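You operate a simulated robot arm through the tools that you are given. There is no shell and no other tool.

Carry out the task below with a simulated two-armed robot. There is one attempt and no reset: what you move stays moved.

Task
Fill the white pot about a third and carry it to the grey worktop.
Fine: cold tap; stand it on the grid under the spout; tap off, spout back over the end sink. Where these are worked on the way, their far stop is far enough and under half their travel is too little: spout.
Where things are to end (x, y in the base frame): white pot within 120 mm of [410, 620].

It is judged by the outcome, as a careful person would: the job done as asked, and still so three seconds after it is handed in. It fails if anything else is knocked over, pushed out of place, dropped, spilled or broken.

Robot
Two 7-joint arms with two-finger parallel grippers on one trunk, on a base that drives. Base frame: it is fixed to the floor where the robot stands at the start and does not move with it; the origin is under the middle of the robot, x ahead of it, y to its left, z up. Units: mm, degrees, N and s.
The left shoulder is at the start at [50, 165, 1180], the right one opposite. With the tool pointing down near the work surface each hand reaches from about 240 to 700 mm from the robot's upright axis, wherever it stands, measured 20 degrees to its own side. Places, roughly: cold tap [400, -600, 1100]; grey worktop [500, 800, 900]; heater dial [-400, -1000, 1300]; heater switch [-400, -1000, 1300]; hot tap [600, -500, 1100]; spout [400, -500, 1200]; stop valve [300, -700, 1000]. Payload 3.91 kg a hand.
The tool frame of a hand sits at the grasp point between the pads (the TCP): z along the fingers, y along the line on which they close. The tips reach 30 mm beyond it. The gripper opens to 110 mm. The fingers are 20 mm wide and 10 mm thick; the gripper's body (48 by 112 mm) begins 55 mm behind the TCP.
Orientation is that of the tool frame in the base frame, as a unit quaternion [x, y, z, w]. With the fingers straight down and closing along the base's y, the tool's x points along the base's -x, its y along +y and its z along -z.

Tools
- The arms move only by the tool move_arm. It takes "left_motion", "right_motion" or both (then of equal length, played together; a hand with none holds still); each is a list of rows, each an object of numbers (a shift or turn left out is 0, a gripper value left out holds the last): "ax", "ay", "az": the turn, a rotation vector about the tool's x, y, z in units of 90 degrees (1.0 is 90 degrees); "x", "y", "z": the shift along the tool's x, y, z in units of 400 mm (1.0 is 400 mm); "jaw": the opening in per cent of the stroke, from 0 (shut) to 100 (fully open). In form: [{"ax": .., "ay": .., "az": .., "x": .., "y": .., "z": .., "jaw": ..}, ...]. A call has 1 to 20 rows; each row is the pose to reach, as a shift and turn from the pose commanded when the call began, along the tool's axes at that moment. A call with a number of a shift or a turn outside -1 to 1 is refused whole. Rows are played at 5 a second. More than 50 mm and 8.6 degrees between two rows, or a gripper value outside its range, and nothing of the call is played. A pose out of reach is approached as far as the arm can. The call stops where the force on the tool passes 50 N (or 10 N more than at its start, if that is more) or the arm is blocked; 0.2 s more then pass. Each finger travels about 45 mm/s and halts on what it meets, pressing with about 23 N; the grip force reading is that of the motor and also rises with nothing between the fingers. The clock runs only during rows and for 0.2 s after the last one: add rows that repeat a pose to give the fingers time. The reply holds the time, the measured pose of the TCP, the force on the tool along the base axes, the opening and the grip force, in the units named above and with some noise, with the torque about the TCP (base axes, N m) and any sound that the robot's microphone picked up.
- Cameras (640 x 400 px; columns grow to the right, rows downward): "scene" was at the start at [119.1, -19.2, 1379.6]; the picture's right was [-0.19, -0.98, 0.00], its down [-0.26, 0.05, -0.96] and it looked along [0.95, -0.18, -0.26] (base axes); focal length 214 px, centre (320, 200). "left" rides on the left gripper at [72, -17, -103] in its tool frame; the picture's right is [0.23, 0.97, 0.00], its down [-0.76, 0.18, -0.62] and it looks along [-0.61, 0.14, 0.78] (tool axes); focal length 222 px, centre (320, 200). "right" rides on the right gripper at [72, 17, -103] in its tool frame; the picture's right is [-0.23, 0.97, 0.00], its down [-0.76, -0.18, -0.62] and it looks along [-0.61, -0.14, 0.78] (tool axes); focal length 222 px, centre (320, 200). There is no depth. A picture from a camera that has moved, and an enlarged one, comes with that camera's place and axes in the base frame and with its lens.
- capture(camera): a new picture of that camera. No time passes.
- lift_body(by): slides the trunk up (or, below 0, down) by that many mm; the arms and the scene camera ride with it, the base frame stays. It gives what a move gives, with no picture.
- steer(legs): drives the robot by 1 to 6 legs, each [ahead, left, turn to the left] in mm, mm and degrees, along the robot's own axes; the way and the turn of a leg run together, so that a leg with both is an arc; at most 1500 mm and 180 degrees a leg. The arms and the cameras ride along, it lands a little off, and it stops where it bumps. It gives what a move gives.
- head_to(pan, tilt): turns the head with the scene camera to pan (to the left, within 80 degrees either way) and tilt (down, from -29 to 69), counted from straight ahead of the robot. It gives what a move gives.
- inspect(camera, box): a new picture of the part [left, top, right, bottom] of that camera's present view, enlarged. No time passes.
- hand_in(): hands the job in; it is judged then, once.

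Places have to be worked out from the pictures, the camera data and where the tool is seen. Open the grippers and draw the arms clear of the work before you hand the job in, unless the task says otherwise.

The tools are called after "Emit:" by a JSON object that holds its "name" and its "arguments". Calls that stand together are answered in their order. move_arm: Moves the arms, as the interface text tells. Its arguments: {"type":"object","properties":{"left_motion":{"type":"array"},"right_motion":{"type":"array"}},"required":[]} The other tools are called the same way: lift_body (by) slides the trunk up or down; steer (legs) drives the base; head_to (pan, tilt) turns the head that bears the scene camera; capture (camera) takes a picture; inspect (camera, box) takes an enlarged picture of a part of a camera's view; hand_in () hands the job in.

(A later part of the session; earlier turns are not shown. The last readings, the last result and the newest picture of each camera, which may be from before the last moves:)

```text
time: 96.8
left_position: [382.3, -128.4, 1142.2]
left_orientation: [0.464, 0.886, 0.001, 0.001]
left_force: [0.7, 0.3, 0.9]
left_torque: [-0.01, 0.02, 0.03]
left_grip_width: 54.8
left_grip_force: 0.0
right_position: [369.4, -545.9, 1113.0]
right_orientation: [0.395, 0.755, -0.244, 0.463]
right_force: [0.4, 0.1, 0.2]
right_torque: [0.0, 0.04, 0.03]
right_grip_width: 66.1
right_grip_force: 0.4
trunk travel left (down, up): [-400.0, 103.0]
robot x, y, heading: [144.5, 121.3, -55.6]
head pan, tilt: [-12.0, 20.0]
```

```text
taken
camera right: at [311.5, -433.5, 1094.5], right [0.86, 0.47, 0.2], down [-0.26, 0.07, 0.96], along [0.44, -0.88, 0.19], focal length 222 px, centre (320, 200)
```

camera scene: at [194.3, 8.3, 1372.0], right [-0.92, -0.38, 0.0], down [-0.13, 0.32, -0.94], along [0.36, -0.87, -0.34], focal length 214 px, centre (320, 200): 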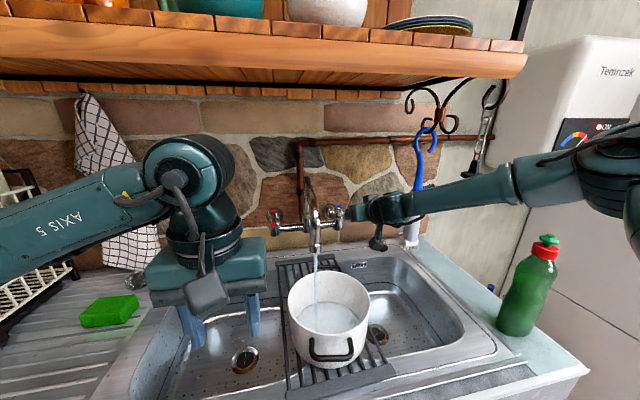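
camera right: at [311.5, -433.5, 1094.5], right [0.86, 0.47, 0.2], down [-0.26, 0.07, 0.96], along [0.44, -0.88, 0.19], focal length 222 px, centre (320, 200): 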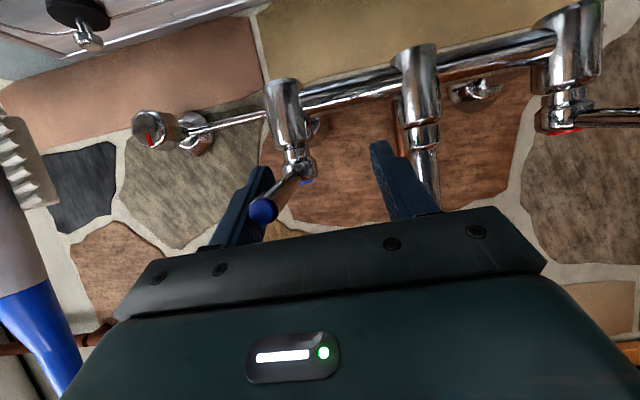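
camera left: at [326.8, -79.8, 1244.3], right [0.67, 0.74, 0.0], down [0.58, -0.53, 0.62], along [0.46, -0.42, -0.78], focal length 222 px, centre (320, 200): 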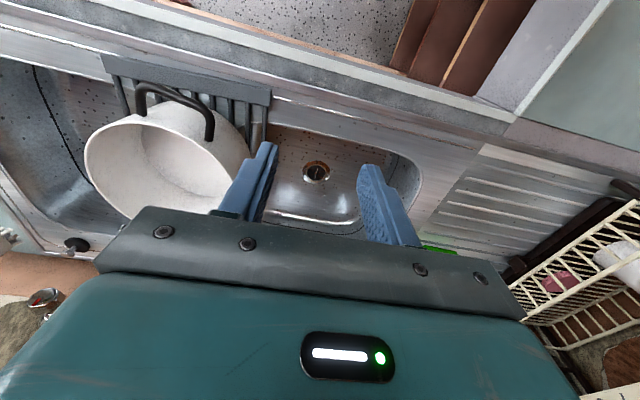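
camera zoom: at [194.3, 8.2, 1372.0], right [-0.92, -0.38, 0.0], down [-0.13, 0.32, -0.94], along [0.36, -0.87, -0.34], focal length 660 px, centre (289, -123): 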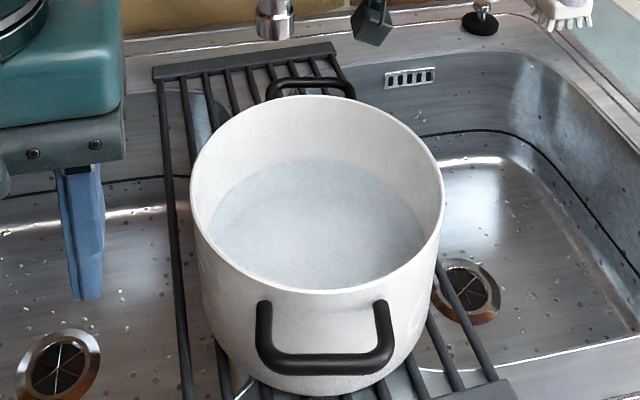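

The waterline is at row 160, about a third, water off, lever straight out. I free the right hand and retreat from the lever, then bring it back to the vertical pose near the body.

Emit:
{"name": "move_arm", "arguments": {"right_motion": [{"y": -0.03}, {"x": 0.046, "y": -0.03, "z": -0.09}, {"x": 0.092, "y": -0.03, "z": -0.18}, {"x": 0.136, "y": -0.03, "z": -0.267}, {"x": 0.14, "y": -0.06, "z": -0.34}, {"x": 0.14, "y": -0.1, "z": -0.41}, {"x": 0.14, "y": -0.134, "z": -0.4785}, {"x": 0.14, "y": -0.134, "z": -0.4785}]}}

Emit:
{"name": "move_arm", "arguments": {"right_motion": [{"x": 0.002, "y": 0.01, "z": -0.051, "ay": 0.09}, {"x": 0.003, "y": 0.019, "z": -0.102, "ay": 0.18}, {"x": 0.005, "y": 0.029, "z": -0.152, "ay": 0.27}, {"x": 0.007, "y": 0.039, "z": -0.203, "ay": 0.36}, {"x": 0.008, "y": 0.048, "z": -0.254, "ay": 0.45}, {"x": 0.01, "y": 0.058, "z": -0.305, "ay": 0.54}, {"x": 0.012, "y": 0.067, "z": -0.355, "ay": 0.62}, {"x": 0.013, "y": 0.077, "z": -0.406, "ay": 0.7}, {"x": 0.013, "y": 0.077, "z": -0.406, "ay": 0.7}]}}

Emit:
{"name": "inspect", "arguments": {"camera": "scene", "box": [260, 160, 420, 260]}}

Emit:
{"name": "capture", "arguments": {"camera": "scene"}}

```text
time: 98.6
left_position: [381.6, -129.6, 1142.1]
left_orientation: [0.463, 0.886, 0.002, 0.001]
left_force: [-0.3, -0.3, -1.1]
left_torque: [0.01, 0.0, 0.02]
left_grip_width: 54.8
left_grip_force: 0.1
right_position: [215.8, -414.4, 1149.7]
right_orientation: [0.396, 0.755, -0.244, 0.462]
right_force: [0.4, -0.5, 0.1]
right_torque: [-0.01, 0.01, 0.03]
right_grip_width: 65.8
right_grip_force: 0.2
trunk travel left (down, up): [-400.0, 103.0]
robot x, y, heading: [146.9, 118.5, -55.4]
head pan, tilt: [-12.0, 20.0]
```

```text
time: 100.6
left_position: [381.1, -128.4, 1141.1]
left_orientation: [0.464, 0.886, 0.001, 0.0]
left_force: [0.5, 0.1, -1.2]
left_torque: [-0.02, 0.02, 0.0]
left_grip_width: 55.1
left_grip_force: 0.0
right_position: [156.8, -276.1, 1220.1]
right_orientation: [0.465, 0.885, -0.002, 0.0]
right_force: [0.9, -0.4, -0.2]
right_torque: [-0.01, 0.01, 0.03]
right_grip_width: 66.2
right_grip_force: 0.1
trunk travel left (down, up): [-400.0, 103.0]
robot x, y, heading: [148.1, 118.0, -55.1]
head pan, tilt: [-12.0, 20.0]
```

```text
4.00 times, centred on (340, 210) of scene
camera zoom: at [194.2, 8.3, 1372.0], right [-0.92, -0.38, 0.0], down [-0.13, 0.32, -0.94], along [0.36, -0.87, -0.34], focal length 858 px, centre (240, 160)
```

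zoom: 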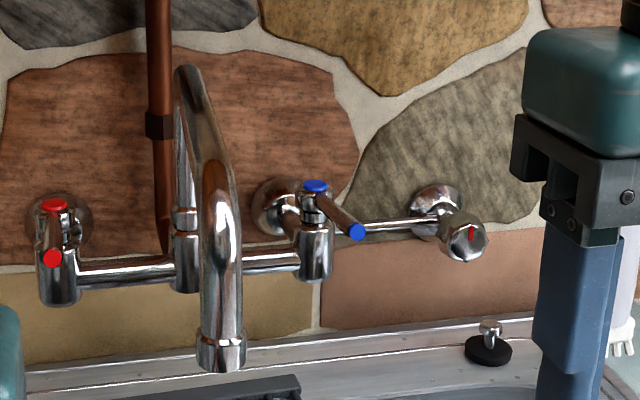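

```text
taken
camera scene: at [194.2, 8.3, 1372.0], right [-0.92, -0.38, 0.0], down [-0.13, 0.32, -0.94], along [0.36, -0.87, -0.34], focal length 214 px, centre (320, 200)
```

scene: 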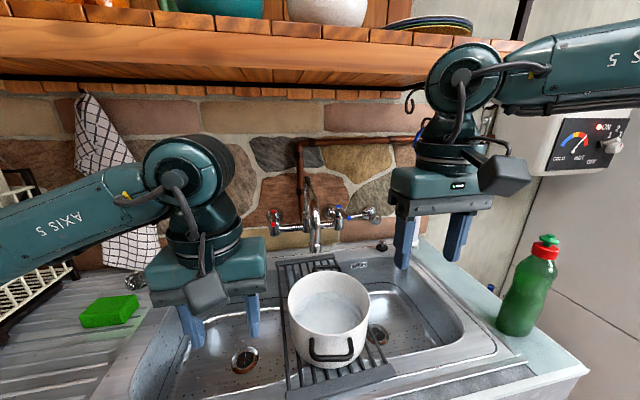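

The lever tip looks about 5 px right of where it began; I zoom in harder to judge whether it is fully off and that nothing drips.

Emit:
{"name": "inspect", "arguments": {"camera": "scene", "box": [320, 195, 384, 235]}}

Emit:
{"name": "inspect", "arguments": {"camera": "scene", "box": [285, 235, 381, 295]}}

```text
10.00 times, centred on (352, 215) of scene
camera zoom: at [194.2, 8.3, 1372.0], right [-0.92, -0.38, 0.0], down [-0.13, 0.32, -0.94], along [0.36, -0.87, -0.34], focal length 2145 px, centre (0, 50)
```

zoom: 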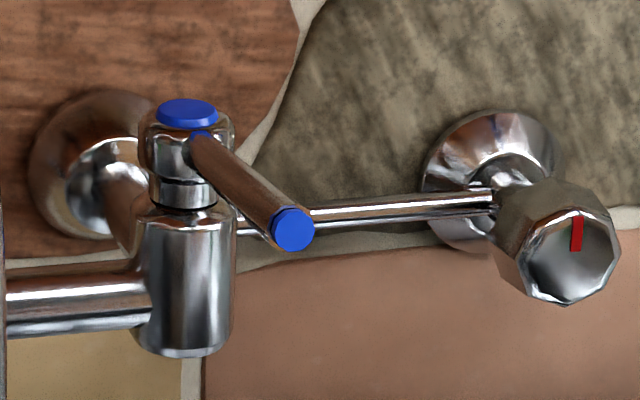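

```text
6.67 times, centred on (333, 265) of scene
camera zoom: at [194.2, 8.3, 1372.0], right [-0.92, -0.38, 0.0], down [-0.13, 0.32, -0.94], along [0.36, -0.87, -0.34], focal length 1430 px, centre (233, -233)
```

zoom: 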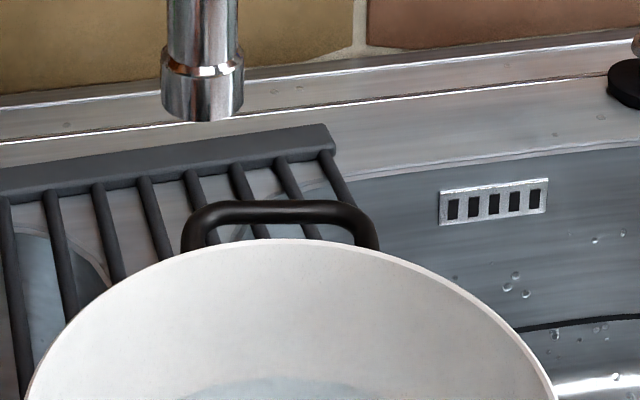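

No drip, but the lever is about 2° short of its start. I go back and press it fully to its off stop.

Emit:
{"name": "move_arm", "arguments": {"right_motion": [{"x": -0.046, "y": -0.01, "z": 0.022, "ay": -0.09}, {"x": -0.091, "y": -0.019, "z": 0.043, "ay": -0.18}, {"x": -0.137, "y": -0.029, "z": 0.065, "ay": -0.27}, {"x": -0.183, "y": -0.039, "z": 0.086, "ay": -0.36}, {"x": -0.228, "y": -0.048, "z": 0.108, "ay": -0.45}, {"x": -0.274, "y": -0.058, "z": 0.129, "ay": -0.54}, {"x": -0.319, "y": -0.068, "z": 0.151, "ay": -0.62}, {"x": -0.365, "y": -0.0775, "z": 0.1725, "ay": -0.7}, {"x": -0.365, "y": -0.0775, "z": 0.1725, "ay": -0.7}]}}

Emit:
{"name": "move_arm", "arguments": {"right_motion": [{"x": -0.0284, "y": 0.075, "z": 0.0557}, {"x": -0.0616, "y": 0.075, "z": 0.165}, {"x": -0.0949, "y": 0.075, "z": 0.2743}, {"x": -0.1214, "y": 0.075, "z": 0.387}, {"x": -0.141, "y": 0.075, "z": 0.4808}, {"x": -0.141, "y": 0.1125, "z": 0.4808}, {"x": -0.141, "y": 0.1375, "z": 0.4808}, {"x": -0.141, "y": 0.1475, "z": 0.4808}]}}

Emit:
{"name": "capture", "arguments": {"camera": "right"}}

```text
time: 102.6
left_position: [383.0, -129.1, 1141.2]
left_orientation: [0.464, 0.886, 0.002, 0.001]
left_force: [0.6, -0.2, 0.3]
left_torque: [0.01, -0.02, 0.0]
left_grip_width: 55.0
left_grip_force: 0.0
right_position: [214.4, -414.1, 1150.8]
right_orientation: [0.396, 0.755, -0.244, 0.463]
right_force: [0.4, -0.1, 0.2]
right_torque: [-0.01, 0.01, 0.03]
right_grip_width: 65.9
right_grip_force: 0.1
trunk travel left (down, up): [-400.0, 103.0]
robot x, y, heading: [143.6, 122.3, -55.4]
head pan, tilt: [-12.0, 20.0]
```

```text
time: 104.4
left_position: [381.9, -130.0, 1140.9]
left_orientation: [0.464, 0.886, 0.002, 0.001]
left_force: [0.2, 0.4, -0.8]
left_torque: [0.04, -0.01, -0.01]
left_grip_width: 55.1
left_grip_force: 0.1
right_position: [372.9, -545.2, 1113.1]
right_orientation: [0.396, 0.754, -0.245, 0.462]
right_force: [-2.3, -2.0, 1.2]
right_torque: [0.0, 0.03, -0.06]
right_grip_width: 67.5
right_grip_force: 1.2
trunk travel left (down, up): [-400.0, 103.0]
robot x, y, heading: [142.5, 115.7, -55.7]
head pan, tilt: [-12.0, 20.0]
```

```text
taken
camera right: at [315.6, -432.4, 1095.4], right [0.86, 0.47, 0.2], down [-0.26, 0.07, 0.96], along [0.43, -0.88, 0.19], focal length 222 px, centre (320, 200)
```

right: 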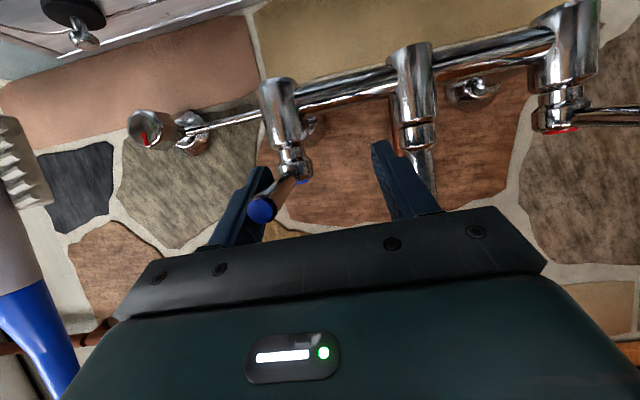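

A small contact force (3 N) shows. I push 4 mm more against the stop.

Emit:
{"name": "move_arm", "arguments": {"right_motion": [{"y": 0.006}, {"y": 0.012}, {"y": 0.012}]}}

Emit:
{"name": "inspect", "arguments": {"camera": "scene", "box": [320, 195, 384, 235]}}

```text
time: 105.2
left_position: [380.1, -129.7, 1142.1]
left_orientation: [0.466, 0.885, 0.002, 0.001]
left_force: [-0.4, 0.2, 0.1]
left_torque: [0.02, 0.01, -0.03]
left_grip_width: 54.8
left_grip_force: 0.0
right_position: [376.9, -542.8, 1113.8]
right_orientation: [0.397, 0.754, -0.244, 0.462]
right_force: [-8.8, -10.0, 3.6]
right_torque: [-0.15, 0.11, -0.25]
right_grip_width: 72.3
right_grip_force: 6.5
trunk travel left (down, up): [-400.0, 103.0]
robot x, y, heading: [145.0, 118.5, -55.4]
head pan, tilt: [-12.0, 20.0]
```

```text
10.00 times, centred on (352, 215) of scene
camera zoom: at [192.9, 7.1, 1372.0], right [-0.92, -0.38, 0.0], down [-0.13, 0.32, -0.94], along [0.36, -0.87, -0.34], focal length 2145 px, centre (0, 50)
```

zoom: 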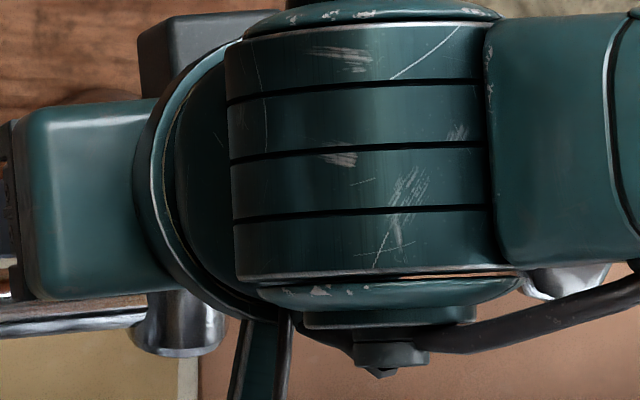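

The stop is reached (13 N, finger yields). I retreat along the same way and return the hand to vertical.

Emit:
{"name": "move_arm", "arguments": {"right_motion": [{"y": -0.05}, {"x": 0.046, "y": -0.05, "z": -0.09}, {"x": 0.092, "y": -0.05, "z": -0.18}, {"x": 0.136, "y": -0.05, "z": -0.267}, {"x": 0.14, "y": -0.08, "z": -0.34}, {"x": 0.14, "y": -0.12, "z": -0.41}, {"x": 0.14, "y": -0.154, "z": -0.4785}, {"x": 0.14, "y": -0.154, "z": -0.4785}]}}

Emit:
{"name": "move_arm", "arguments": {"right_motion": [{"x": 0.002, "y": 0.01, "z": -0.051, "ay": 0.09}, {"x": 0.003, "y": 0.019, "z": -0.102, "ay": 0.18}, {"x": 0.005, "y": 0.029, "z": -0.152, "ay": 0.27}, {"x": 0.007, "y": 0.039, "z": -0.203, "ay": 0.36}, {"x": 0.008, "y": 0.048, "z": -0.254, "ay": 0.45}, {"x": 0.01, "y": 0.058, "z": -0.305, "ay": 0.54}, {"x": 0.012, "y": 0.067, "z": -0.355, "ay": 0.62}, {"x": 0.013, "y": 0.077, "z": -0.406, "ay": 0.7}, {"x": 0.013, "y": 0.077, "z": -0.406, "ay": 0.7}]}}

Emit:
{"name": "inspect", "arguments": {"camera": "scene", "box": [260, 160, 420, 260]}}

```text
time: 107.0
left_position: [381.3, -128.2, 1141.8]
left_orientation: [0.464, 0.886, 0.002, 0.001]
left_force: [-0.6, 0.3, 0.0]
left_torque: [-0.04, -0.02, -0.01]
left_grip_width: 55.1
left_grip_force: 0.1
right_position: [218.7, -414.7, 1148.9]
right_orientation: [0.397, 0.755, -0.244, 0.461]
right_force: [0.1, -0.1, -0.3]
right_torque: [-0.02, 0.01, 0.0]
right_grip_width: 66.1
right_grip_force: 0.1
trunk travel left (down, up): [-400.0, 103.0]
robot x, y, heading: [143.1, 121.4, -55.6]
head pan, tilt: [-12.0, 20.0]
```

```text
time: 109.0
left_position: [381.3, -128.6, 1141.5]
left_orientation: [0.464, 0.886, 0.002, 0.001]
left_force: [0.4, -0.2, 0.6]
left_torque: [0.01, -0.02, 0.0]
left_grip_width: 55.1
left_grip_force: 0.0
right_position: [159.2, -273.0, 1220.2]
right_orientation: [0.465, 0.886, 0.0, 0.0]
right_force: [0.3, -1.2, 0.1]
right_torque: [-0.03, 0.02, 0.03]
right_grip_width: 66.2
right_grip_force: 0.1
trunk travel left (down, up): [-400.0, 103.0]
robot x, y, heading: [144.0, 119.0, -55.5]
head pan, tilt: [-12.0, 20.0]
```

```text
4.00 times, centred on (340, 210) of scene
camera zoom: at [194.2, 8.2, 1372.0], right [-0.92, -0.38, 0.0], down [-0.13, 0.32, -0.94], along [0.36, -0.87, -0.34], focal length 858 px, centre (240, 160)
```

zoom: 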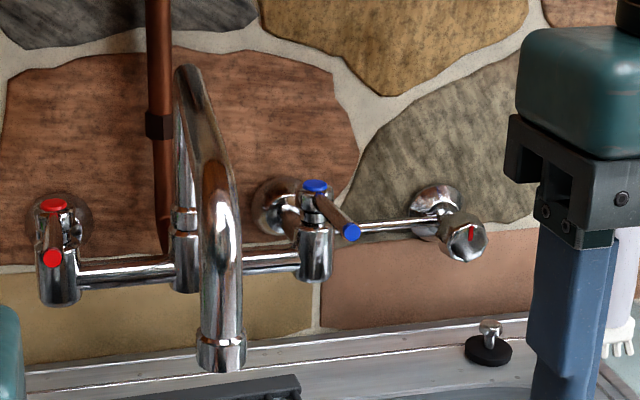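

The cold lever is exactly back at its start place. Now I turn 12° left again and prepare to take the spout back.

Emit:
{"name": "steer", "arguments": {"legs": [[0, 0, 12]]}}

Emit:
{"name": "move_arm", "arguments": {"right_motion": [{"y": 0.08, "z": 0.02, "jaw": 90}, {"x": -0.02, "y": 0.14, "z": 0.06}, {"x": -0.07, "y": 0.15, "z": 0.08}, {"x": -0.07, "y": 0.15, "z": 0.08}]}}

Emit:
{"name": "capture", "arguments": {"camera": "right"}}

Emit:
{"name": "capture", "arguments": {"camera": "scene"}}

```text
time: 110.2
left_position: [429.6, -73.7, 1141.3]
left_orientation: [0.369, 0.929, 0.002, 0.001]
left_force: [0.2, 0.5, 0.1]
left_torque: [-0.01, -0.01, 0.0]
left_grip_width: 54.9
left_grip_force: 0.2
right_position: [241.1, -260.5, 1221.9]
right_orientation: [0.369, 0.929, -0.003, 0.0]
right_force: [0.5, 0.9, -0.3]
right_torque: [-0.01, 0.01, 0.01]
right_grip_width: 65.9
right_grip_force: 0.0
trunk travel left (down, up): [-400.0, 103.0]
robot x, y, heading: [145.6, 118.8, -43.2]
head pan, tilt: [-12.0, 20.0]
```

```text
time: 111.2
left_position: [429.5, -73.1, 1141.1]
left_orientation: [0.368, 0.93, 0.002, 0.001]
left_force: [1.3, 0.1, 0.9]
left_torque: [0.01, 0.01, 0.04]
left_grip_width: 55.2
left_grip_force: 0.0
right_position: [302.6, -235.1, 1186.3]
right_orientation: [0.37, 0.929, -0.001, 0.0]
right_force: [-0.2, 1.1, -0.3]
right_torque: [0.0, -0.01, -0.02]
right_grip_width: 99.2
right_grip_force: 0.1
trunk travel left (down, up): [-400.0, 103.0]
robot x, y, heading: [143.1, 122.4, -43.8]
head pan, tilt: [-12.0, 20.0]
```

```text
taken
camera right: at [260.6, -173.1, 1289.6], right [0.83, 0.55, 0.0], down [0.43, -0.65, 0.62], along [0.34, -0.52, -0.78], focal length 222 px, centre (320, 200)
```

right: 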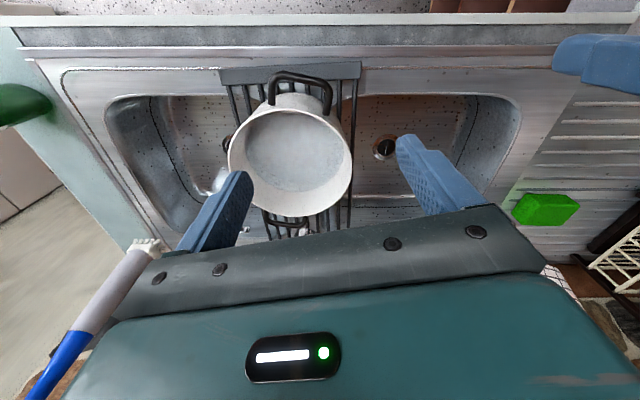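

```text
taken
camera scene: at [215.9, 22.0, 1372.1], right [-0.82, -0.57, 0.0], down [-0.19, 0.28, -0.94], along [0.53, -0.77, -0.34], focal length 214 px, centre (320, 200)
```

scene: 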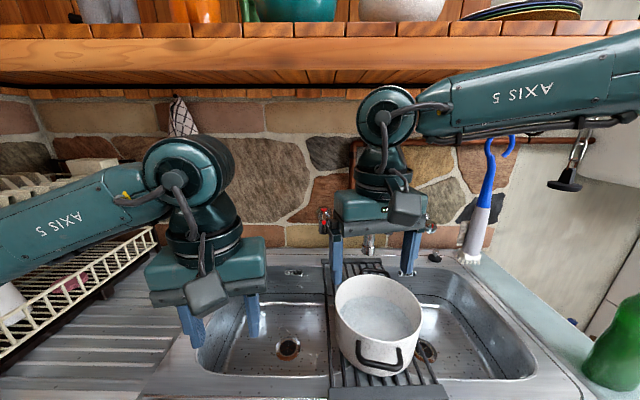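

The hand is in line with the spout's pipe. I move in along the pipe so the fingers straddle it again.

Emit:
{"name": "move_arm", "arguments": {"right_motion": [{"x": -0.075, "y": -0.029}, {"x": -0.15, "y": -0.058}, {"x": -0.225, "y": -0.086}, {"x": -0.3, "y": -0.115}, {"x": -0.3, "y": -0.115}]}}

Emit:
{"name": "capture", "arguments": {"camera": "right"}}

Emit:
{"name": "inspect", "arguments": {"camera": "scene", "box": [280, 130, 480, 255]}}

```text
time: 112.3
left_position: [427.3, -72.2, 1141.8]
left_orientation: [0.368, 0.93, 0.002, 0.001]
left_force: [-0.8, 0.0, 0.0]
left_torque: [0.01, -0.01, 0.0]
left_grip_width: 54.9
left_grip_force: 0.1
right_position: [356.3, -354.2, 1188.8]
right_orientation: [0.369, 0.929, -0.002, -0.001]
right_force: [0.3, 0.9, -0.3]
right_torque: [-0.02, -0.01, 0.01]
right_grip_width: 99.1
right_grip_force: 0.1
trunk travel left (down, up): [-400.0, 103.0]
robot x, y, heading: [140.7, 119.1, -43.5]
head pan, tilt: [-12.0, 20.0]
```

```text
taken
camera right: at [314.9, -291.6, 1290.7], right [0.83, 0.55, 0.0], down [0.43, -0.65, 0.62], along [0.34, -0.52, -0.78], focal length 222 px, centre (320, 200)
```

right: 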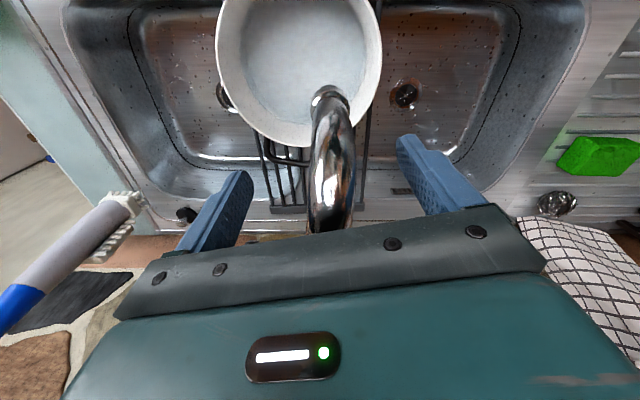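

```text
3.20 times, centred on (380, 192) of scene
camera zoom: at [216.0, 22.0, 1372.1], right [-0.82, -0.57, 0.0], down [-0.19, 0.28, -0.94], along [0.53, -0.77, -0.34], focal length 686 px, centre (128, 224)
```

zoom: 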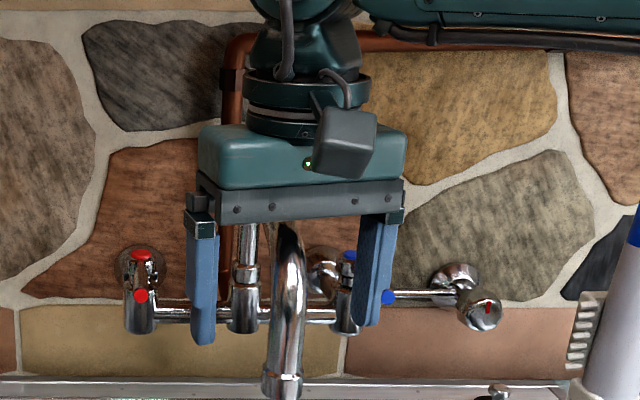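

The pipe is between the fingers. I narrow the jaw and swing the spout back to the right along the same arc.

Emit:
{"name": "move_arm", "arguments": {"right_motion": [{"jaw": 60}, {"jaw": 60}, {"x": 0.015, "y": -0.055}, {"x": 0.029, "y": -0.11}, {"x": 0.031, "y": -0.161}, {"x": 0.032, "y": -0.2125}, {"x": 0.026, "y": -0.263}, {"x": 0.018, "y": -0.314}, {"x": 0.003, "y": -0.363}, {"x": -0.0145, "y": -0.412}]}}

Emit:
{"name": "capture", "arguments": {"camera": "right"}}

```text
time: 114.5
left_position: [428.9, -74.0, 1141.9]
left_orientation: [0.37, 0.929, 0.002, 0.0]
left_force: [-0.6, -0.3, 0.0]
left_torque: [-0.02, 0.01, 0.02]
left_grip_width: 55.0
left_grip_force: 0.0
right_position: [248.4, -477.1, 1190.4]
right_orientation: [0.368, 0.93, 0.0, 0.0]
right_force: [0.3, 0.0, -0.1]
right_torque: [-0.03, 0.0, 0.0]
right_grip_width: 66.2
right_grip_force: 0.1
trunk travel left (down, up): [-400.0, 103.0]
robot x, y, heading: [146.0, 121.2, -43.5]
head pan, tilt: [-12.0, 20.0]
```

```text
taken
camera right: at [206.6, -415.1, 1291.8], right [0.83, 0.55, 0.0], down [0.43, -0.65, 0.62], along [0.34, -0.52, -0.78], focal length 222 px, centre (320, 200)
```

right: 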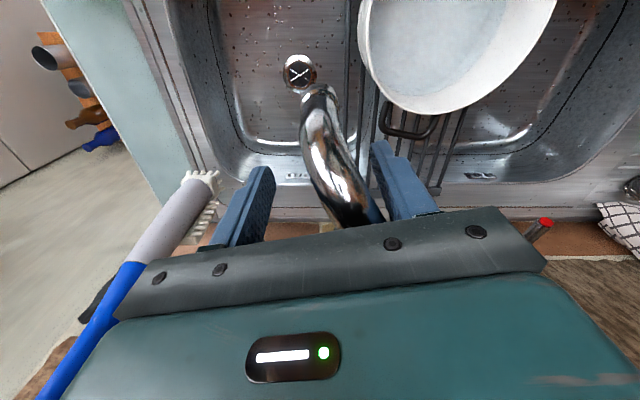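

Nozzle is at 155° now (start was 168°). I continue in small steps to bring it to its starting angle.

Emit:
{"name": "move_arm", "arguments": {"right_motion": [{"x": -0.021, "y": -0.041}, {"x": -0.043, "y": -0.082}, {"x": -0.056, "y": -0.1}, {"x": -0.066, "y": -0.116}]}}

Emit:
{"name": "capture", "arguments": {"camera": "right"}}

Emit:
{"name": "inspect", "arguments": {"camera": "scene", "box": [340, 130, 540, 255]}}

```text
time: 115.5
left_position: [428.1, -73.2, 1141.6]
left_orientation: [0.368, 0.93, 0.002, 0.001]
left_force: [0.0, 0.2, -0.1]
left_torque: [0.02, -0.01, -0.01]
left_grip_width: 54.8
left_grip_force: 0.1
right_position: [236.8, -527.7, 1190.2]
right_orientation: [0.369, 0.929, -0.001, 0.0]
right_force: [-0.3, 0.2, 0.2]
right_torque: [-0.03, 0.0, -0.02]
right_grip_width: 66.1
right_grip_force: 0.0
trunk travel left (down, up): [-400.0, 103.0]
robot x, y, heading: [145.2, 117.0, -43.4]
head pan, tilt: [-12.0, 20.0]
```

```text
taken
camera right: at [194.3, -465.6, 1292.2], right [0.83, 0.55, 0.0], down [0.43, -0.65, 0.62], along [0.34, -0.52, -0.78], focal length 222 px, centre (320, 200)
```

right: 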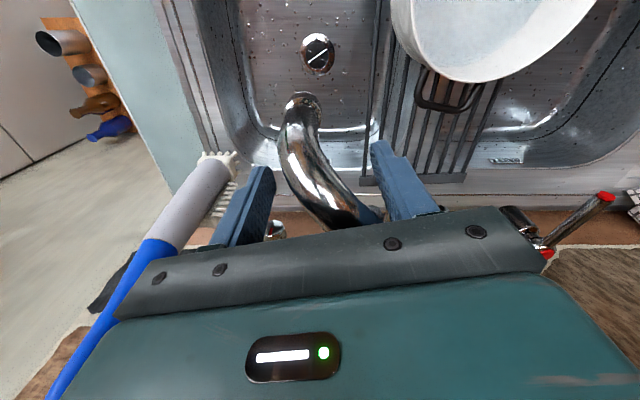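

```text
3.20 times, centred on (440, 192) of scene
camera zoom: at [216.2, 21.4, 1372.0], right [-0.82, -0.57, 0.0], down [-0.19, 0.28, -0.94], along [0.53, -0.77, -0.34], focal length 686 px, centre (-64, 224)
```

zoom: 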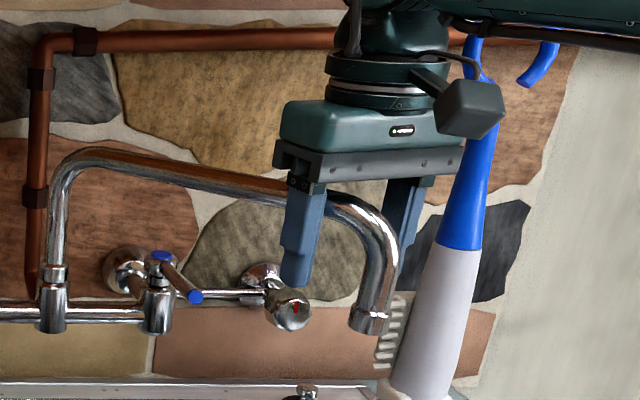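

The nozzle is back at (206,-505), its starting place. I nudge slightly further to feel whether this is the stop.

Emit:
{"name": "move_arm", "arguments": {"right_motion": [{"x": -0.006, "y": -0.008}, {"x": -0.0125, "y": -0.016}, {"x": -0.0125, "y": -0.016}]}}

Emit:
{"name": "capture", "arguments": {"camera": "right"}}

```text
time: 116.3
left_position: [428.2, -73.8, 1142.3]
left_orientation: [0.368, 0.93, 0.001, 0.0]
left_force: [0.3, 0.4, -0.2]
left_torque: [0.0, 0.0, 0.01]
left_grip_width: 54.9
left_grip_force: 0.1
right_position: [235.1, -536.0, 1189.2]
right_orientation: [0.369, 0.929, -0.002, -0.001]
right_force: [-0.2, -0.4, 0.1]
right_torque: [0.0, -0.02, -0.02]
right_grip_width: 66.0
right_grip_force: 0.0
trunk travel left (down, up): [-400.0, 103.0]
robot x, y, heading: [142.5, 119.8, -43.5]
head pan, tilt: [-12.0, 20.0]
```

```text
taken
camera right: at [193.4, -473.5, 1291.6], right [0.83, 0.55, 0.0], down [0.43, -0.65, 0.62], along [0.34, -0.52, -0.78], focal length 222 px, centre (320, 200)
```

right: 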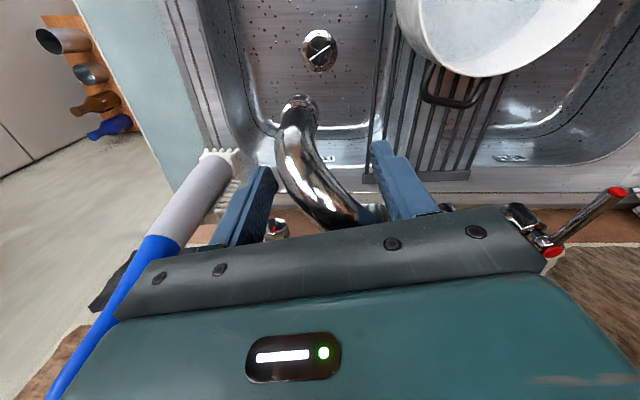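

No stop, the spout is at or just past where it began, over the end sink. I free the hand and draw it back along the pipe towards the robot.

Emit:
{"name": "move_arm", "arguments": {"right_motion": [{"y": 0.035, "jaw": 80}, {"x": 0.052, "y": 0.0}, {"x": 0.104, "y": -0.035}, {"x": 0.156, "y": -0.07}, {"x": 0.26, "y": -0.07}, {"x": 0.36, "y": -0.03, "z": -0.04}, {"x": 0.4, "y": 0.05, "z": -0.06}, {"x": 0.4, "y": 0.05, "z": -0.06}]}}

Emit:
{"name": "capture", "arguments": {"camera": "scene"}}

Emit:
{"name": "inspect", "arguments": {"camera": "scene", "box": [320, 140, 520, 265]}}

```text
time: 118.2
left_position: [428.0, -74.1, 1141.7]
left_orientation: [0.368, 0.93, 0.003, 0.001]
left_force: [-0.8, -1.0, -0.2]
left_torque: [-0.02, 0.0, -0.03]
left_grip_width: 54.8
left_grip_force: 0.1
right_position: [132.1, -410.5, 1212.4]
right_orientation: [0.37, 0.929, -0.002, 0.001]
right_force: [-0.2, -0.3, -0.1]
right_torque: [0.0, 0.01, 0.0]
right_grip_width: 88.1
right_grip_force: 0.1
trunk travel left (down, up): [-400.0, 103.0]
robot x, y, heading: [145.3, 118.7, -43.2]
head pan, tilt: [-12.0, 20.0]
```

```text
taken
camera scene: at [215.9, 21.4, 1372.0], right [-0.82, -0.57, 0.0], down [-0.19, 0.28, -0.94], along [0.53, -0.77, -0.34], focal length 214 px, centre (320, 200)
```

scene: 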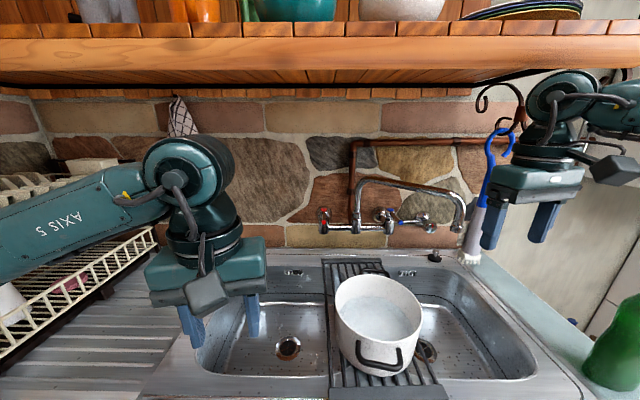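

```text
3.20 times, centred on (420, 202) of scene
camera zoom: at [215.9, 21.4, 1372.0], right [-0.82, -0.57, 0.0], down [-0.19, 0.28, -0.94], along [0.53, -0.77, -0.34], focal length 686 px, centre (0, 192)
```

zoom: 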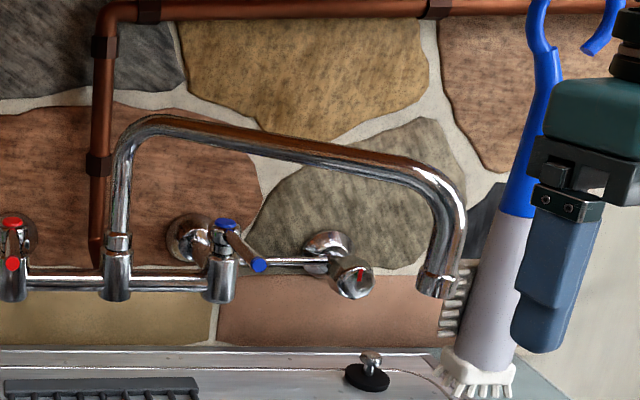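

Spout back over the end sink, lever off. I turn 12° right again and bring both hands above the pot's rim sides where they held it before.

Emit:
{"name": "steer", "arguments": {"legs": [[0, 0, -12]]}}

Emit:
{"name": "move_arm", "arguments": {"left_motion": [{"x": -0.05, "y": -0.034, "z": 0.017, "jaw": 60}, {"x": -0.105, "y": -0.069, "z": 0.035}, {"x": -0.157, "y": -0.103, "z": 0.053}, {"x": -0.21, "y": -0.137, "z": 0.07}, {"x": -0.262, "y": -0.172, "z": 0.088}, {"x": -0.315, "y": -0.206, "z": 0.105}, {"x": -0.315, "y": -0.206, "z": 0.105, "ax": 0.045}], "right_motion": [{"x": -0.03, "y": 0.08, "z": 0.047, "jaw": 60}, {"x": -0.07, "y": 0.16, "z": 0.093}, {"x": -0.12, "y": 0.24, "z": 0.14}, {"x": -0.18, "y": 0.32, "z": 0.187}, {"x": -0.24, "y": 0.4, "z": 0.233}, {"x": -0.2915, "y": 0.48, "z": 0.28}, {"x": -0.2915, "y": 0.48, "z": 0.28, "ax": -0.045}]}}

Emit:
{"name": "head_to", "arguments": {"pan": -5, "tilt": 35}}

Emit:
{"name": "capture", "arguments": {"camera": "scene"}}

Emit:
{"name": "capture", "arguments": {"camera": "left"}}

Emit:
{"name": "capture", "arguments": {"camera": "right"}}

```text
time: 119.3
left_position: [381.3, -129.9, 1141.7]
left_orientation: [0.465, 0.886, 0.002, 0.001]
left_force: [-0.2, -0.3, -0.5]
left_torque: [-0.03, 0.01, 0.0]
left_grip_width: 55.2
left_grip_force: 0.2
right_position: [21.0, -397.3, 1210.5]
right_orientation: [0.466, 0.885, -0.001, 0.001]
right_force: [-0.3, -0.2, -0.4]
right_torque: [-0.01, -0.03, 0.0]
right_grip_width: 88.1
right_grip_force: 0.1
trunk travel left (down, up): [-400.0, 103.0]
robot x, y, heading: [143.9, 118.7, -55.4]
head pan, tilt: [-12.0, 20.0]
```

```text
time: 120.9
left_position: [384.2, -280.1, 1099.5]
left_orientation: [0.465, 0.885, -0.03, -0.014]
left_force: [-0.2, 0.0, 0.3]
left_torque: [0.02, -0.03, -0.02]
left_grip_width: 65.9
left_grip_force: 0.1
right_position: [244.4, -383.8, 1100.1]
right_orientation: [0.465, 0.885, 0.03, 0.017]
right_force: [0.2, 0.5, 0.1]
right_torque: [-0.04, 0.02, 0.02]
right_grip_width: 66.1
right_grip_force: 0.1
trunk travel left (down, up): [-400.0, 103.0]
robot x, y, heading: [143.4, 115.5, -55.3]
head pan, tilt: [-12.0, 20.0]
```

```text
time: 121.7
left_position: [385.4, -279.2, 1098.6]
left_orientation: [0.464, 0.885, -0.029, -0.015]
left_force: [-0.4, -0.1, 0.1]
left_torque: [-0.05, 0.02, 0.01]
left_grip_width: 66.0
left_grip_force: 0.0
right_position: [245.5, -385.5, 1100.8]
right_orientation: [0.465, 0.884, 0.029, 0.017]
right_force: [-1.1, -0.2, 0.6]
right_torque: [0.0, 0.01, -0.02]
right_grip_width: 65.9
right_grip_force: 0.0
trunk travel left (down, up): [-400.0, 103.0]
robot x, y, heading: [141.4, 120.1, -55.4]
head pan, tilt: [-5.0, 35.0]
```

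```text
taken
camera scene: at [201.8, 17.6, 1348.2], right [-0.87, -0.49, 0.0], down [-0.28, 0.5, -0.82], along [0.4, -0.71, -0.57], focal length 214 px, centre (320, 200)
```

scene: 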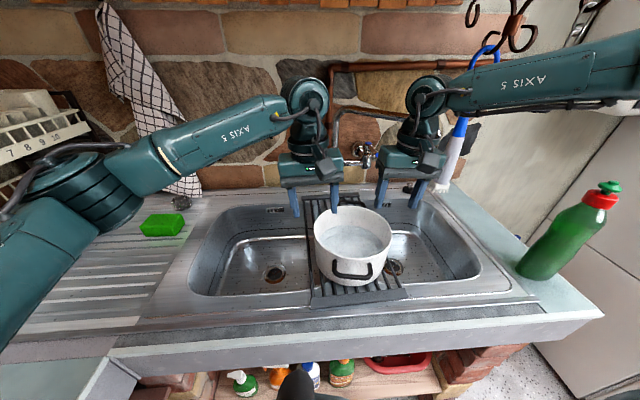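

```text
taken
camera left: at [335.8, -226.5, 1203.0], right [0.67, 0.74, -0.06], down [0.61, -0.5, 0.61], along [0.42, -0.45, -0.79], focal length 222 px, centre (320, 200)
```

left: 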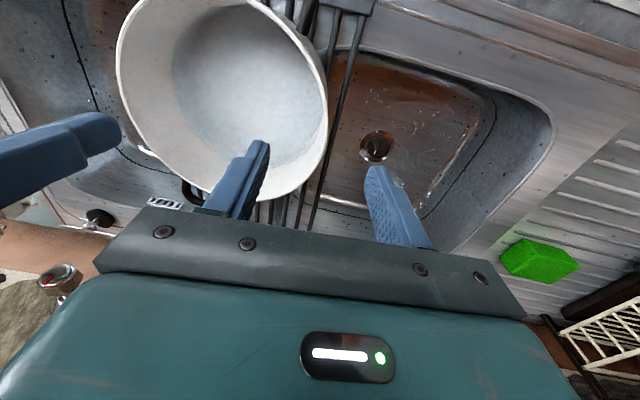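

```text
taken
camera right: at [210.5, -319.5, 1202.9], right [0.93, 0.36, 0.07], down [0.25, -0.75, 0.61], along [0.27, -0.55, -0.79], focal length 222 px, centre (320, 200)
```

right: 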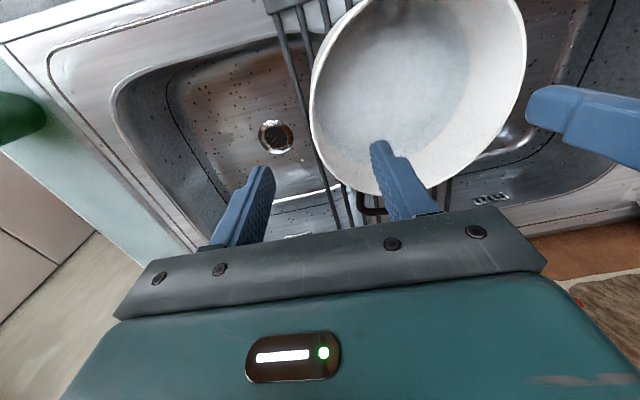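

Same geometry as at the placing. I lower both hands 114 mm round the rim and close.

Emit:
{"name": "move_arm", "arguments": {"left_motion": [{"y": 0.005, "z": 0.075}, {"y": 0.01, "z": 0.15}, {"y": 0.015, "z": 0.22}, {"y": 0.02, "z": 0.282}, {"y": 0.02, "z": 0.282}], "right_motion": [{"y": -0.005, "z": 0.075}, {"y": -0.01, "z": 0.15}, {"y": -0.015, "z": 0.22}, {"y": -0.02, "z": 0.287}, {"y": -0.02, "z": 0.287}]}}

Emit:
{"name": "move_arm", "arguments": {"left_motion": [{"jaw": 0}, {"jaw": 0}, {"jaw": 0}, {"jaw": 0}, {"jaw": 0}, {"jaw": 0}], "right_motion": [{"jaw": 0}, {"jaw": 0}, {"jaw": 0}, {"jaw": 0}, {"jaw": 0}, {"jaw": 0}]}}

Emit:
{"name": "inspect", "arguments": {"camera": "scene", "box": [240, 170, 480, 320]}}

```text
time: 122.9
left_position: [383.5, -279.4, 984.9]
left_orientation: [0.465, 0.884, -0.029, -0.015]
left_force: [-0.1, -0.8, -0.1]
left_torque: [0.03, 0.02, -0.01]
left_grip_width: 66.1
left_grip_force: 0.1
right_position: [243.3, -385.6, 985.1]
right_orientation: [0.465, 0.885, 0.03, 0.016]
right_force: [0.7, 0.0, 0.8]
right_torque: [0.0, -0.04, 0.0]
right_grip_width: 66.0
right_grip_force: 0.1
trunk travel left (down, up): [-400.0, 103.0]
robot x, y, heading: [149.2, 119.5, -55.5]
head pan, tilt: [-5.0, 35.0]
```

```text
time: 124.3
left_position: [383.6, -278.9, 983.4]
left_orientation: [0.466, 0.884, -0.032, -0.015]
left_force: [-15.6, -15.0, 0.3]
left_torque: [0.46, -1.25, 0.5]
left_grip_width: 10.7
left_grip_force: 23.4
right_position: [246.2, -384.1, 985.2]
right_orientation: [0.465, 0.885, 0.032, 0.017]
right_force: [18.9, 14.2, -0.8]
right_torque: [-0.72, 0.94, -0.5]
right_grip_width: 8.2
right_grip_force: 22.4
trunk travel left (down, up): [-400.0, 103.0]
robot x, y, heading: [144.6, 119.0, -55.5]
head pan, tilt: [-5.0, 35.0]
```

```text
2.67 times, centred on (360, 245) of scene
camera zoom: at [202.3, 17.3, 1348.1], right [-0.87, -0.49, 0.0], down [-0.28, 0.5, -0.82], along [0.4, -0.71, -0.57], focal length 572 px, centre (213, 80)
```

zoom: 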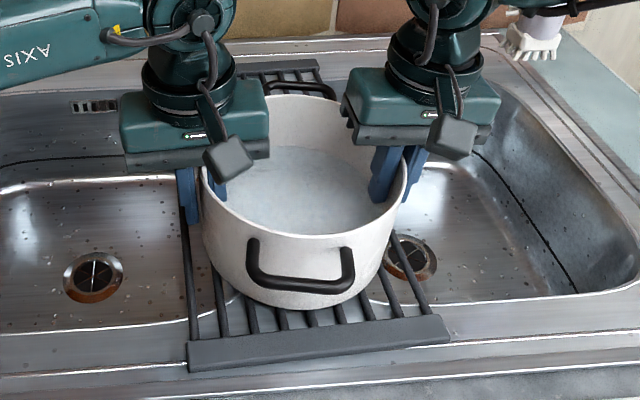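

Both gripped, with about 22 N outward pull. I ease each hand 3 mm inward and lift 10 mm.

Emit:
{"name": "move_arm", "arguments": {"left_motion": [{"y": -0.008}, {"y": -0.008}, {"y": -0.009, "z": -0.0125}, {"y": -0.01, "z": -0.025}, {"y": -0.01, "z": -0.025}], "right_motion": [{"y": 0.006}, {"y": 0.006}, {"y": 0.007, "z": -0.0125}, {"y": 0.008, "z": -0.025}, {"y": 0.008, "z": -0.025}]}}

Emit:
{"name": "inspect", "arguments": {"camera": "scene", "box": [240, 170, 480, 320]}}

```text
time: 125.5
left_position: [384.1, -282.6, 994.0]
left_orientation: [0.464, 0.886, -0.027, -0.015]
left_force: [5.7, 5.2, -6.1]
left_torque: [0.96, -0.88, 0.37]
left_grip_width: 10.6
left_grip_force: 23.2
right_position: [247.2, -384.6, 994.4]
right_orientation: [0.466, 0.884, 0.029, 0.013]
right_force: [-5.6, -5.6, -6.9]
right_torque: [-0.86, 0.99, -0.5]
right_grip_width: 7.8
right_grip_force: 22.9
trunk travel left (down, up): [-400.0, 103.0]
robot x, y, heading: [142.0, 123.3, -55.4]
head pan, tilt: [-5.0, 35.0]
```

```text
2.67 times, centred on (360, 245) of scene
camera zoom: at [202.2, 16.5, 1348.0], right [-0.87, -0.49, 0.0], down [-0.28, 0.5, -0.82], along [0.4, -0.71, -0.57], focal length 572 px, centre (213, 80)
```

zoom: 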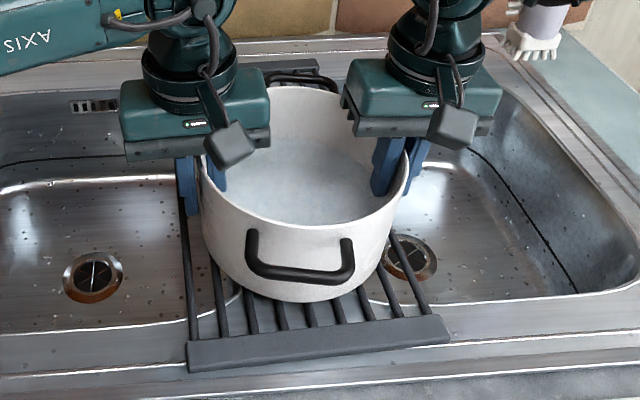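

The filled pot is off the grid, about 13 N shared evenly. I raise it another 100 mm smoothly.

Emit:
{"name": "move_arm", "arguments": {"left_motion": [{"y": -0.002, "z": -0.02}, {"y": -0.003, "z": -0.05}, {"y": -0.0055, "z": -0.085}, {"y": -0.008, "z": -0.12}, {"y": -0.011, "z": -0.155}, {"y": -0.013, "z": -0.19}, {"y": -0.015, "z": -0.22}, {"y": -0.0165, "z": -0.24}, {"y": -0.0175, "z": -0.25}], "right_motion": [{"y": 0.002, "z": -0.02}, {"y": 0.003, "z": -0.05}, {"y": 0.0055, "z": -0.085}, {"y": 0.008, "z": -0.12}, {"y": 0.011, "z": -0.155}, {"y": 0.013, "z": -0.19}, {"y": 0.015, "z": -0.22}, {"y": 0.0165, "z": -0.24}, {"y": 0.0175, "z": -0.25}]}}

Emit:
{"name": "capture", "arguments": {"camera": "scene"}}

```text
time: 127.5
left_position: [383.1, -280.8, 1095.9]
left_orientation: [0.464, 0.885, -0.026, -0.016]
left_force: [17.0, 15.1, -5.4]
left_torque: [0.96, -0.86, 0.27]
left_grip_width: 10.7
left_grip_force: 22.9
right_position: [246.7, -385.2, 1094.1]
right_orientation: [0.467, 0.884, 0.028, 0.015]
right_force: [-17.8, -14.3, -6.5]
right_torque: [-0.85, 0.96, -0.45]
right_grip_width: 7.1
right_grip_force: 23.1
trunk travel left (down, up): [-400.0, 103.0]
robot x, y, heading: [145.9, 115.3, -55.4]
head pan, tilt: [-5.0, 35.0]
```

```text
taken
camera scene: at [202.2, 16.6, 1348.0], right [-0.87, -0.49, 0.0], down [-0.28, 0.5, -0.82], along [0.4, -0.71, -0.57], focal length 214 px, centre (320, 200)
```

scene: 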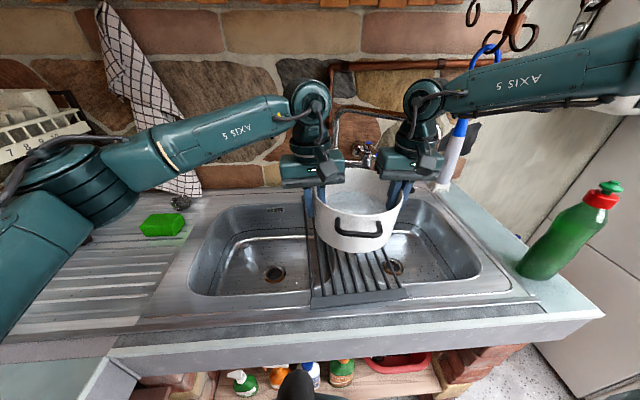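

The pot hangs level; the hands squeeze inward about 22 N, so I ease them 1.5 mm outward before driving.

Emit:
{"name": "move_arm", "arguments": {"left_motion": [{"y": 0.0035}, {"y": 0.0035}], "right_motion": [{"y": -0.0035}, {"y": -0.0035}]}}

Emit:
{"name": "steer", "arguments": {"legs": [[-30, 0, 0], [0, 0, 30]]}}

Emit:
{"name": "capture", "arguments": {"camera": "scene"}}

```text
time: 128.1
left_position: [383.5, -280.4, 1096.1]
left_orientation: [0.465, 0.884, -0.027, -0.016]
left_force: [9.6, 10.3, -6.2]
left_torque: [1.17, -0.7, 0.27]
left_grip_width: 10.9
left_grip_force: 23.2
right_position: [246.8, -385.7, 1095.0]
right_orientation: [0.465, 0.885, 0.029, 0.015]
right_force: [-10.4, -9.7, -7.0]
right_torque: [-1.13, 0.9, -0.49]
right_grip_width: 7.5
right_grip_force: 23.0
trunk travel left (down, up): [-400.0, 103.0]
robot x, y, heading: [141.7, 120.4, -55.6]
head pan, tilt: [-5.0, 35.0]
```

```text
time: 130.4
left_position: [534.6, -82.5, 1095.6]
left_orientation: [0.22, 0.975, -0.031, -0.008]
left_force: [3.4, 10.2, -6.8]
left_torque: [1.21, -0.58, 0.3]
left_grip_width: 10.8
left_grip_force: 23.3
right_position: [468.6, -241.5, 1094.3]
right_orientation: [0.222, 0.974, 0.033, 0.008]
right_force: [-2.4, -10.1, -6.5]
right_torque: [-1.08, 0.72, -0.49]
right_grip_width: 7.6
right_grip_force: 23.4
trunk travel left (down, up): [-400.0, 103.0]
robot x, y, heading: [125.0, 146.5, -25.7]
head pan, tilt: [-5.0, 35.0]
```

```text
taken
camera scene: at [228.0, 85.4, 1348.0], right [-0.51, -0.86, 0.0], down [-0.49, 0.29, -0.82], along [0.7, -0.42, -0.57], focal length 214 px, centre (320, 200)
```

scene: 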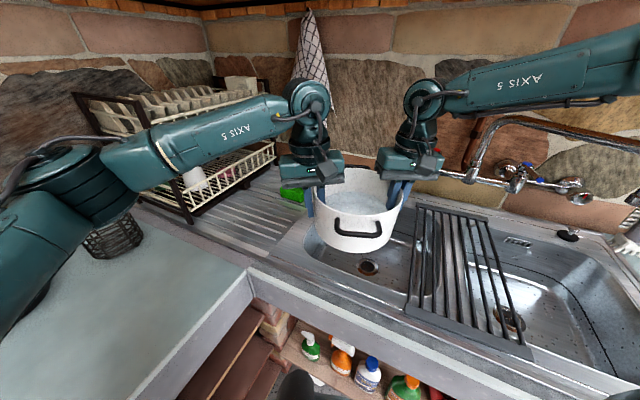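

The pot is steady at heading -26. Before turning on, I look left to check the left elbow against the blender and basket.

Emit:
{"name": "head_to", "arguments": {"pan": 50, "tilt": 25}}

Emit:
{"name": "capture", "arguments": {"camera": "scene"}}

```text
time: 131.7
left_position: [534.8, -82.8, 1096.6]
left_orientation: [0.22, 0.975, -0.03, -0.007]
left_force: [-1.7, -2.8, -6.9]
left_torque: [1.25, -0.52, 0.38]
left_grip_width: 10.5
left_grip_force: 22.9
right_position: [467.3, -241.7, 1094.7]
right_orientation: [0.222, 0.974, 0.034, 0.008]
right_force: [1.7, 4.1, -5.5]
right_torque: [-1.05, 0.59, -0.48]
right_grip_width: 7.3
right_grip_force: 23.2
trunk travel left (down, up): [-400.0, 103.0]
robot x, y, heading: [124.4, 141.8, -25.5]
head pan, tilt: [50.0, 25.0]
```

```text
taken
camera scene: at [236.0, 168.0, 1363.8], right [0.41, -0.91, 0.0], down [-0.39, -0.17, -0.91], along [0.83, 0.37, -0.42], focal length 214 px, centre (320, 200)
```

scene: 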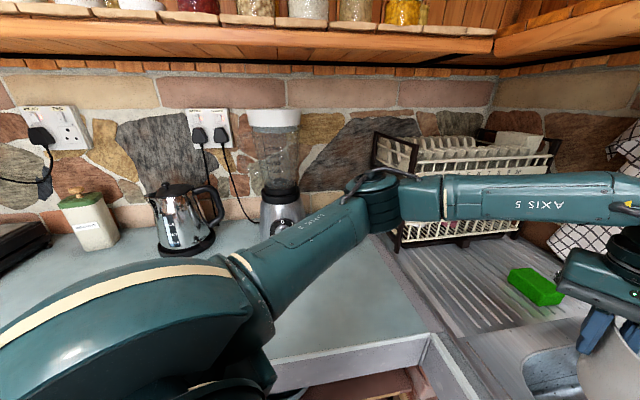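

Elbow and items are well apart (elbow reaches a≈680, blender and kettle stand beyond 930). I turn the remaining 60° left.

Emit:
{"name": "steer", "arguments": {"legs": [[0, 0, 60.5]]}}

Emit:
{"name": "capture", "arguments": {"camera": "scene"}}

Emit:
{"name": "head_to", "arguments": {"pan": 0, "tilt": 35}}

Emit:
{"name": "capture", "arguments": {"camera": "scene"}}

```text
time: 134.7
left_position: [524.7, 389.6, 1095.6]
left_orientation: [-0.302, 0.953, -0.03, 0.009]
left_force: [2.3, -3.2, -6.4]
left_torque: [0.94, 0.91, 0.38]
left_grip_width: 10.9
left_grip_force: 23.0
right_position: [630.6, 253.3, 1095.2]
right_orientation: [-0.301, 0.953, 0.033, -0.01]
right_force: [-2.4, 4.1, -5.0]
right_torque: [-0.99, -0.79, -0.47]
right_grip_width: 7.5
right_grip_force: 22.6
trunk travel left (down, up): [-400.0, 103.0]
robot x, y, heading: [125.4, 144.3, 35.2]
head pan, tilt: [50.0, 25.0]
```

```text
taken
camera scene: at [157.5, 252.6, 1363.8], right [1.0, -0.08, 0.0], down [-0.04, -0.42, -0.91], along [0.08, 0.9, -0.42], focal length 214 px, centre (320, 200)
```

scene: 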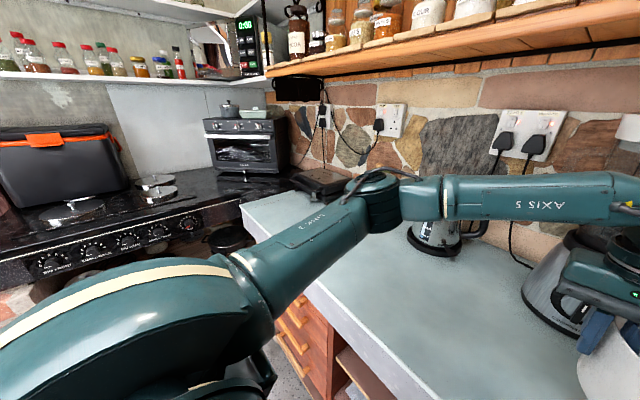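

```text
time: 135.9
left_position: [524.2, 389.1, 1095.3]
left_orientation: [-0.302, 0.953, -0.03, 0.009]
left_force: [2.2, -3.6, -7.3]
left_torque: [1.04, 0.87, 0.43]
left_grip_width: 11.2
left_grip_force: 23.1
right_position: [630.7, 253.3, 1094.1]
right_orientation: [-0.302, 0.953, 0.031, -0.011]
right_force: [-2.7, 4.0, -5.7]
right_torque: [-1.02, -0.64, -0.49]
right_grip_width: 7.3
right_grip_force: 23.0
trunk travel left (down, up): [-400.0, 103.0]
robot x, y, heading: [129.5, 143.6, 34.9]
head pan, tilt: [0.0, 35.0]
```

```text
taken
camera scene: at [221.7, 211.4, 1348.0], right [0.58, -0.82, 0.0], down [-0.47, -0.33, -0.82], along [0.67, 0.47, -0.57], focal length 214 px, centre (320, 200)
```

scene: 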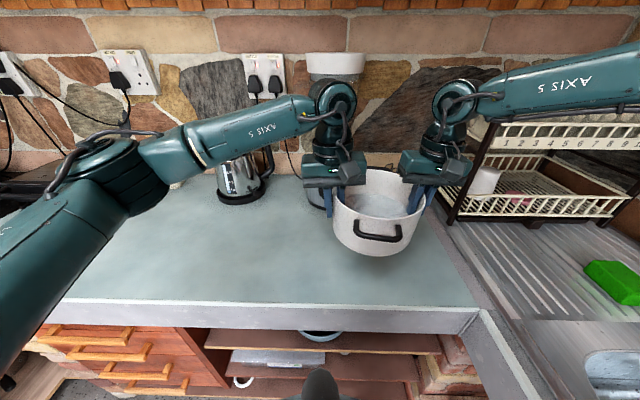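

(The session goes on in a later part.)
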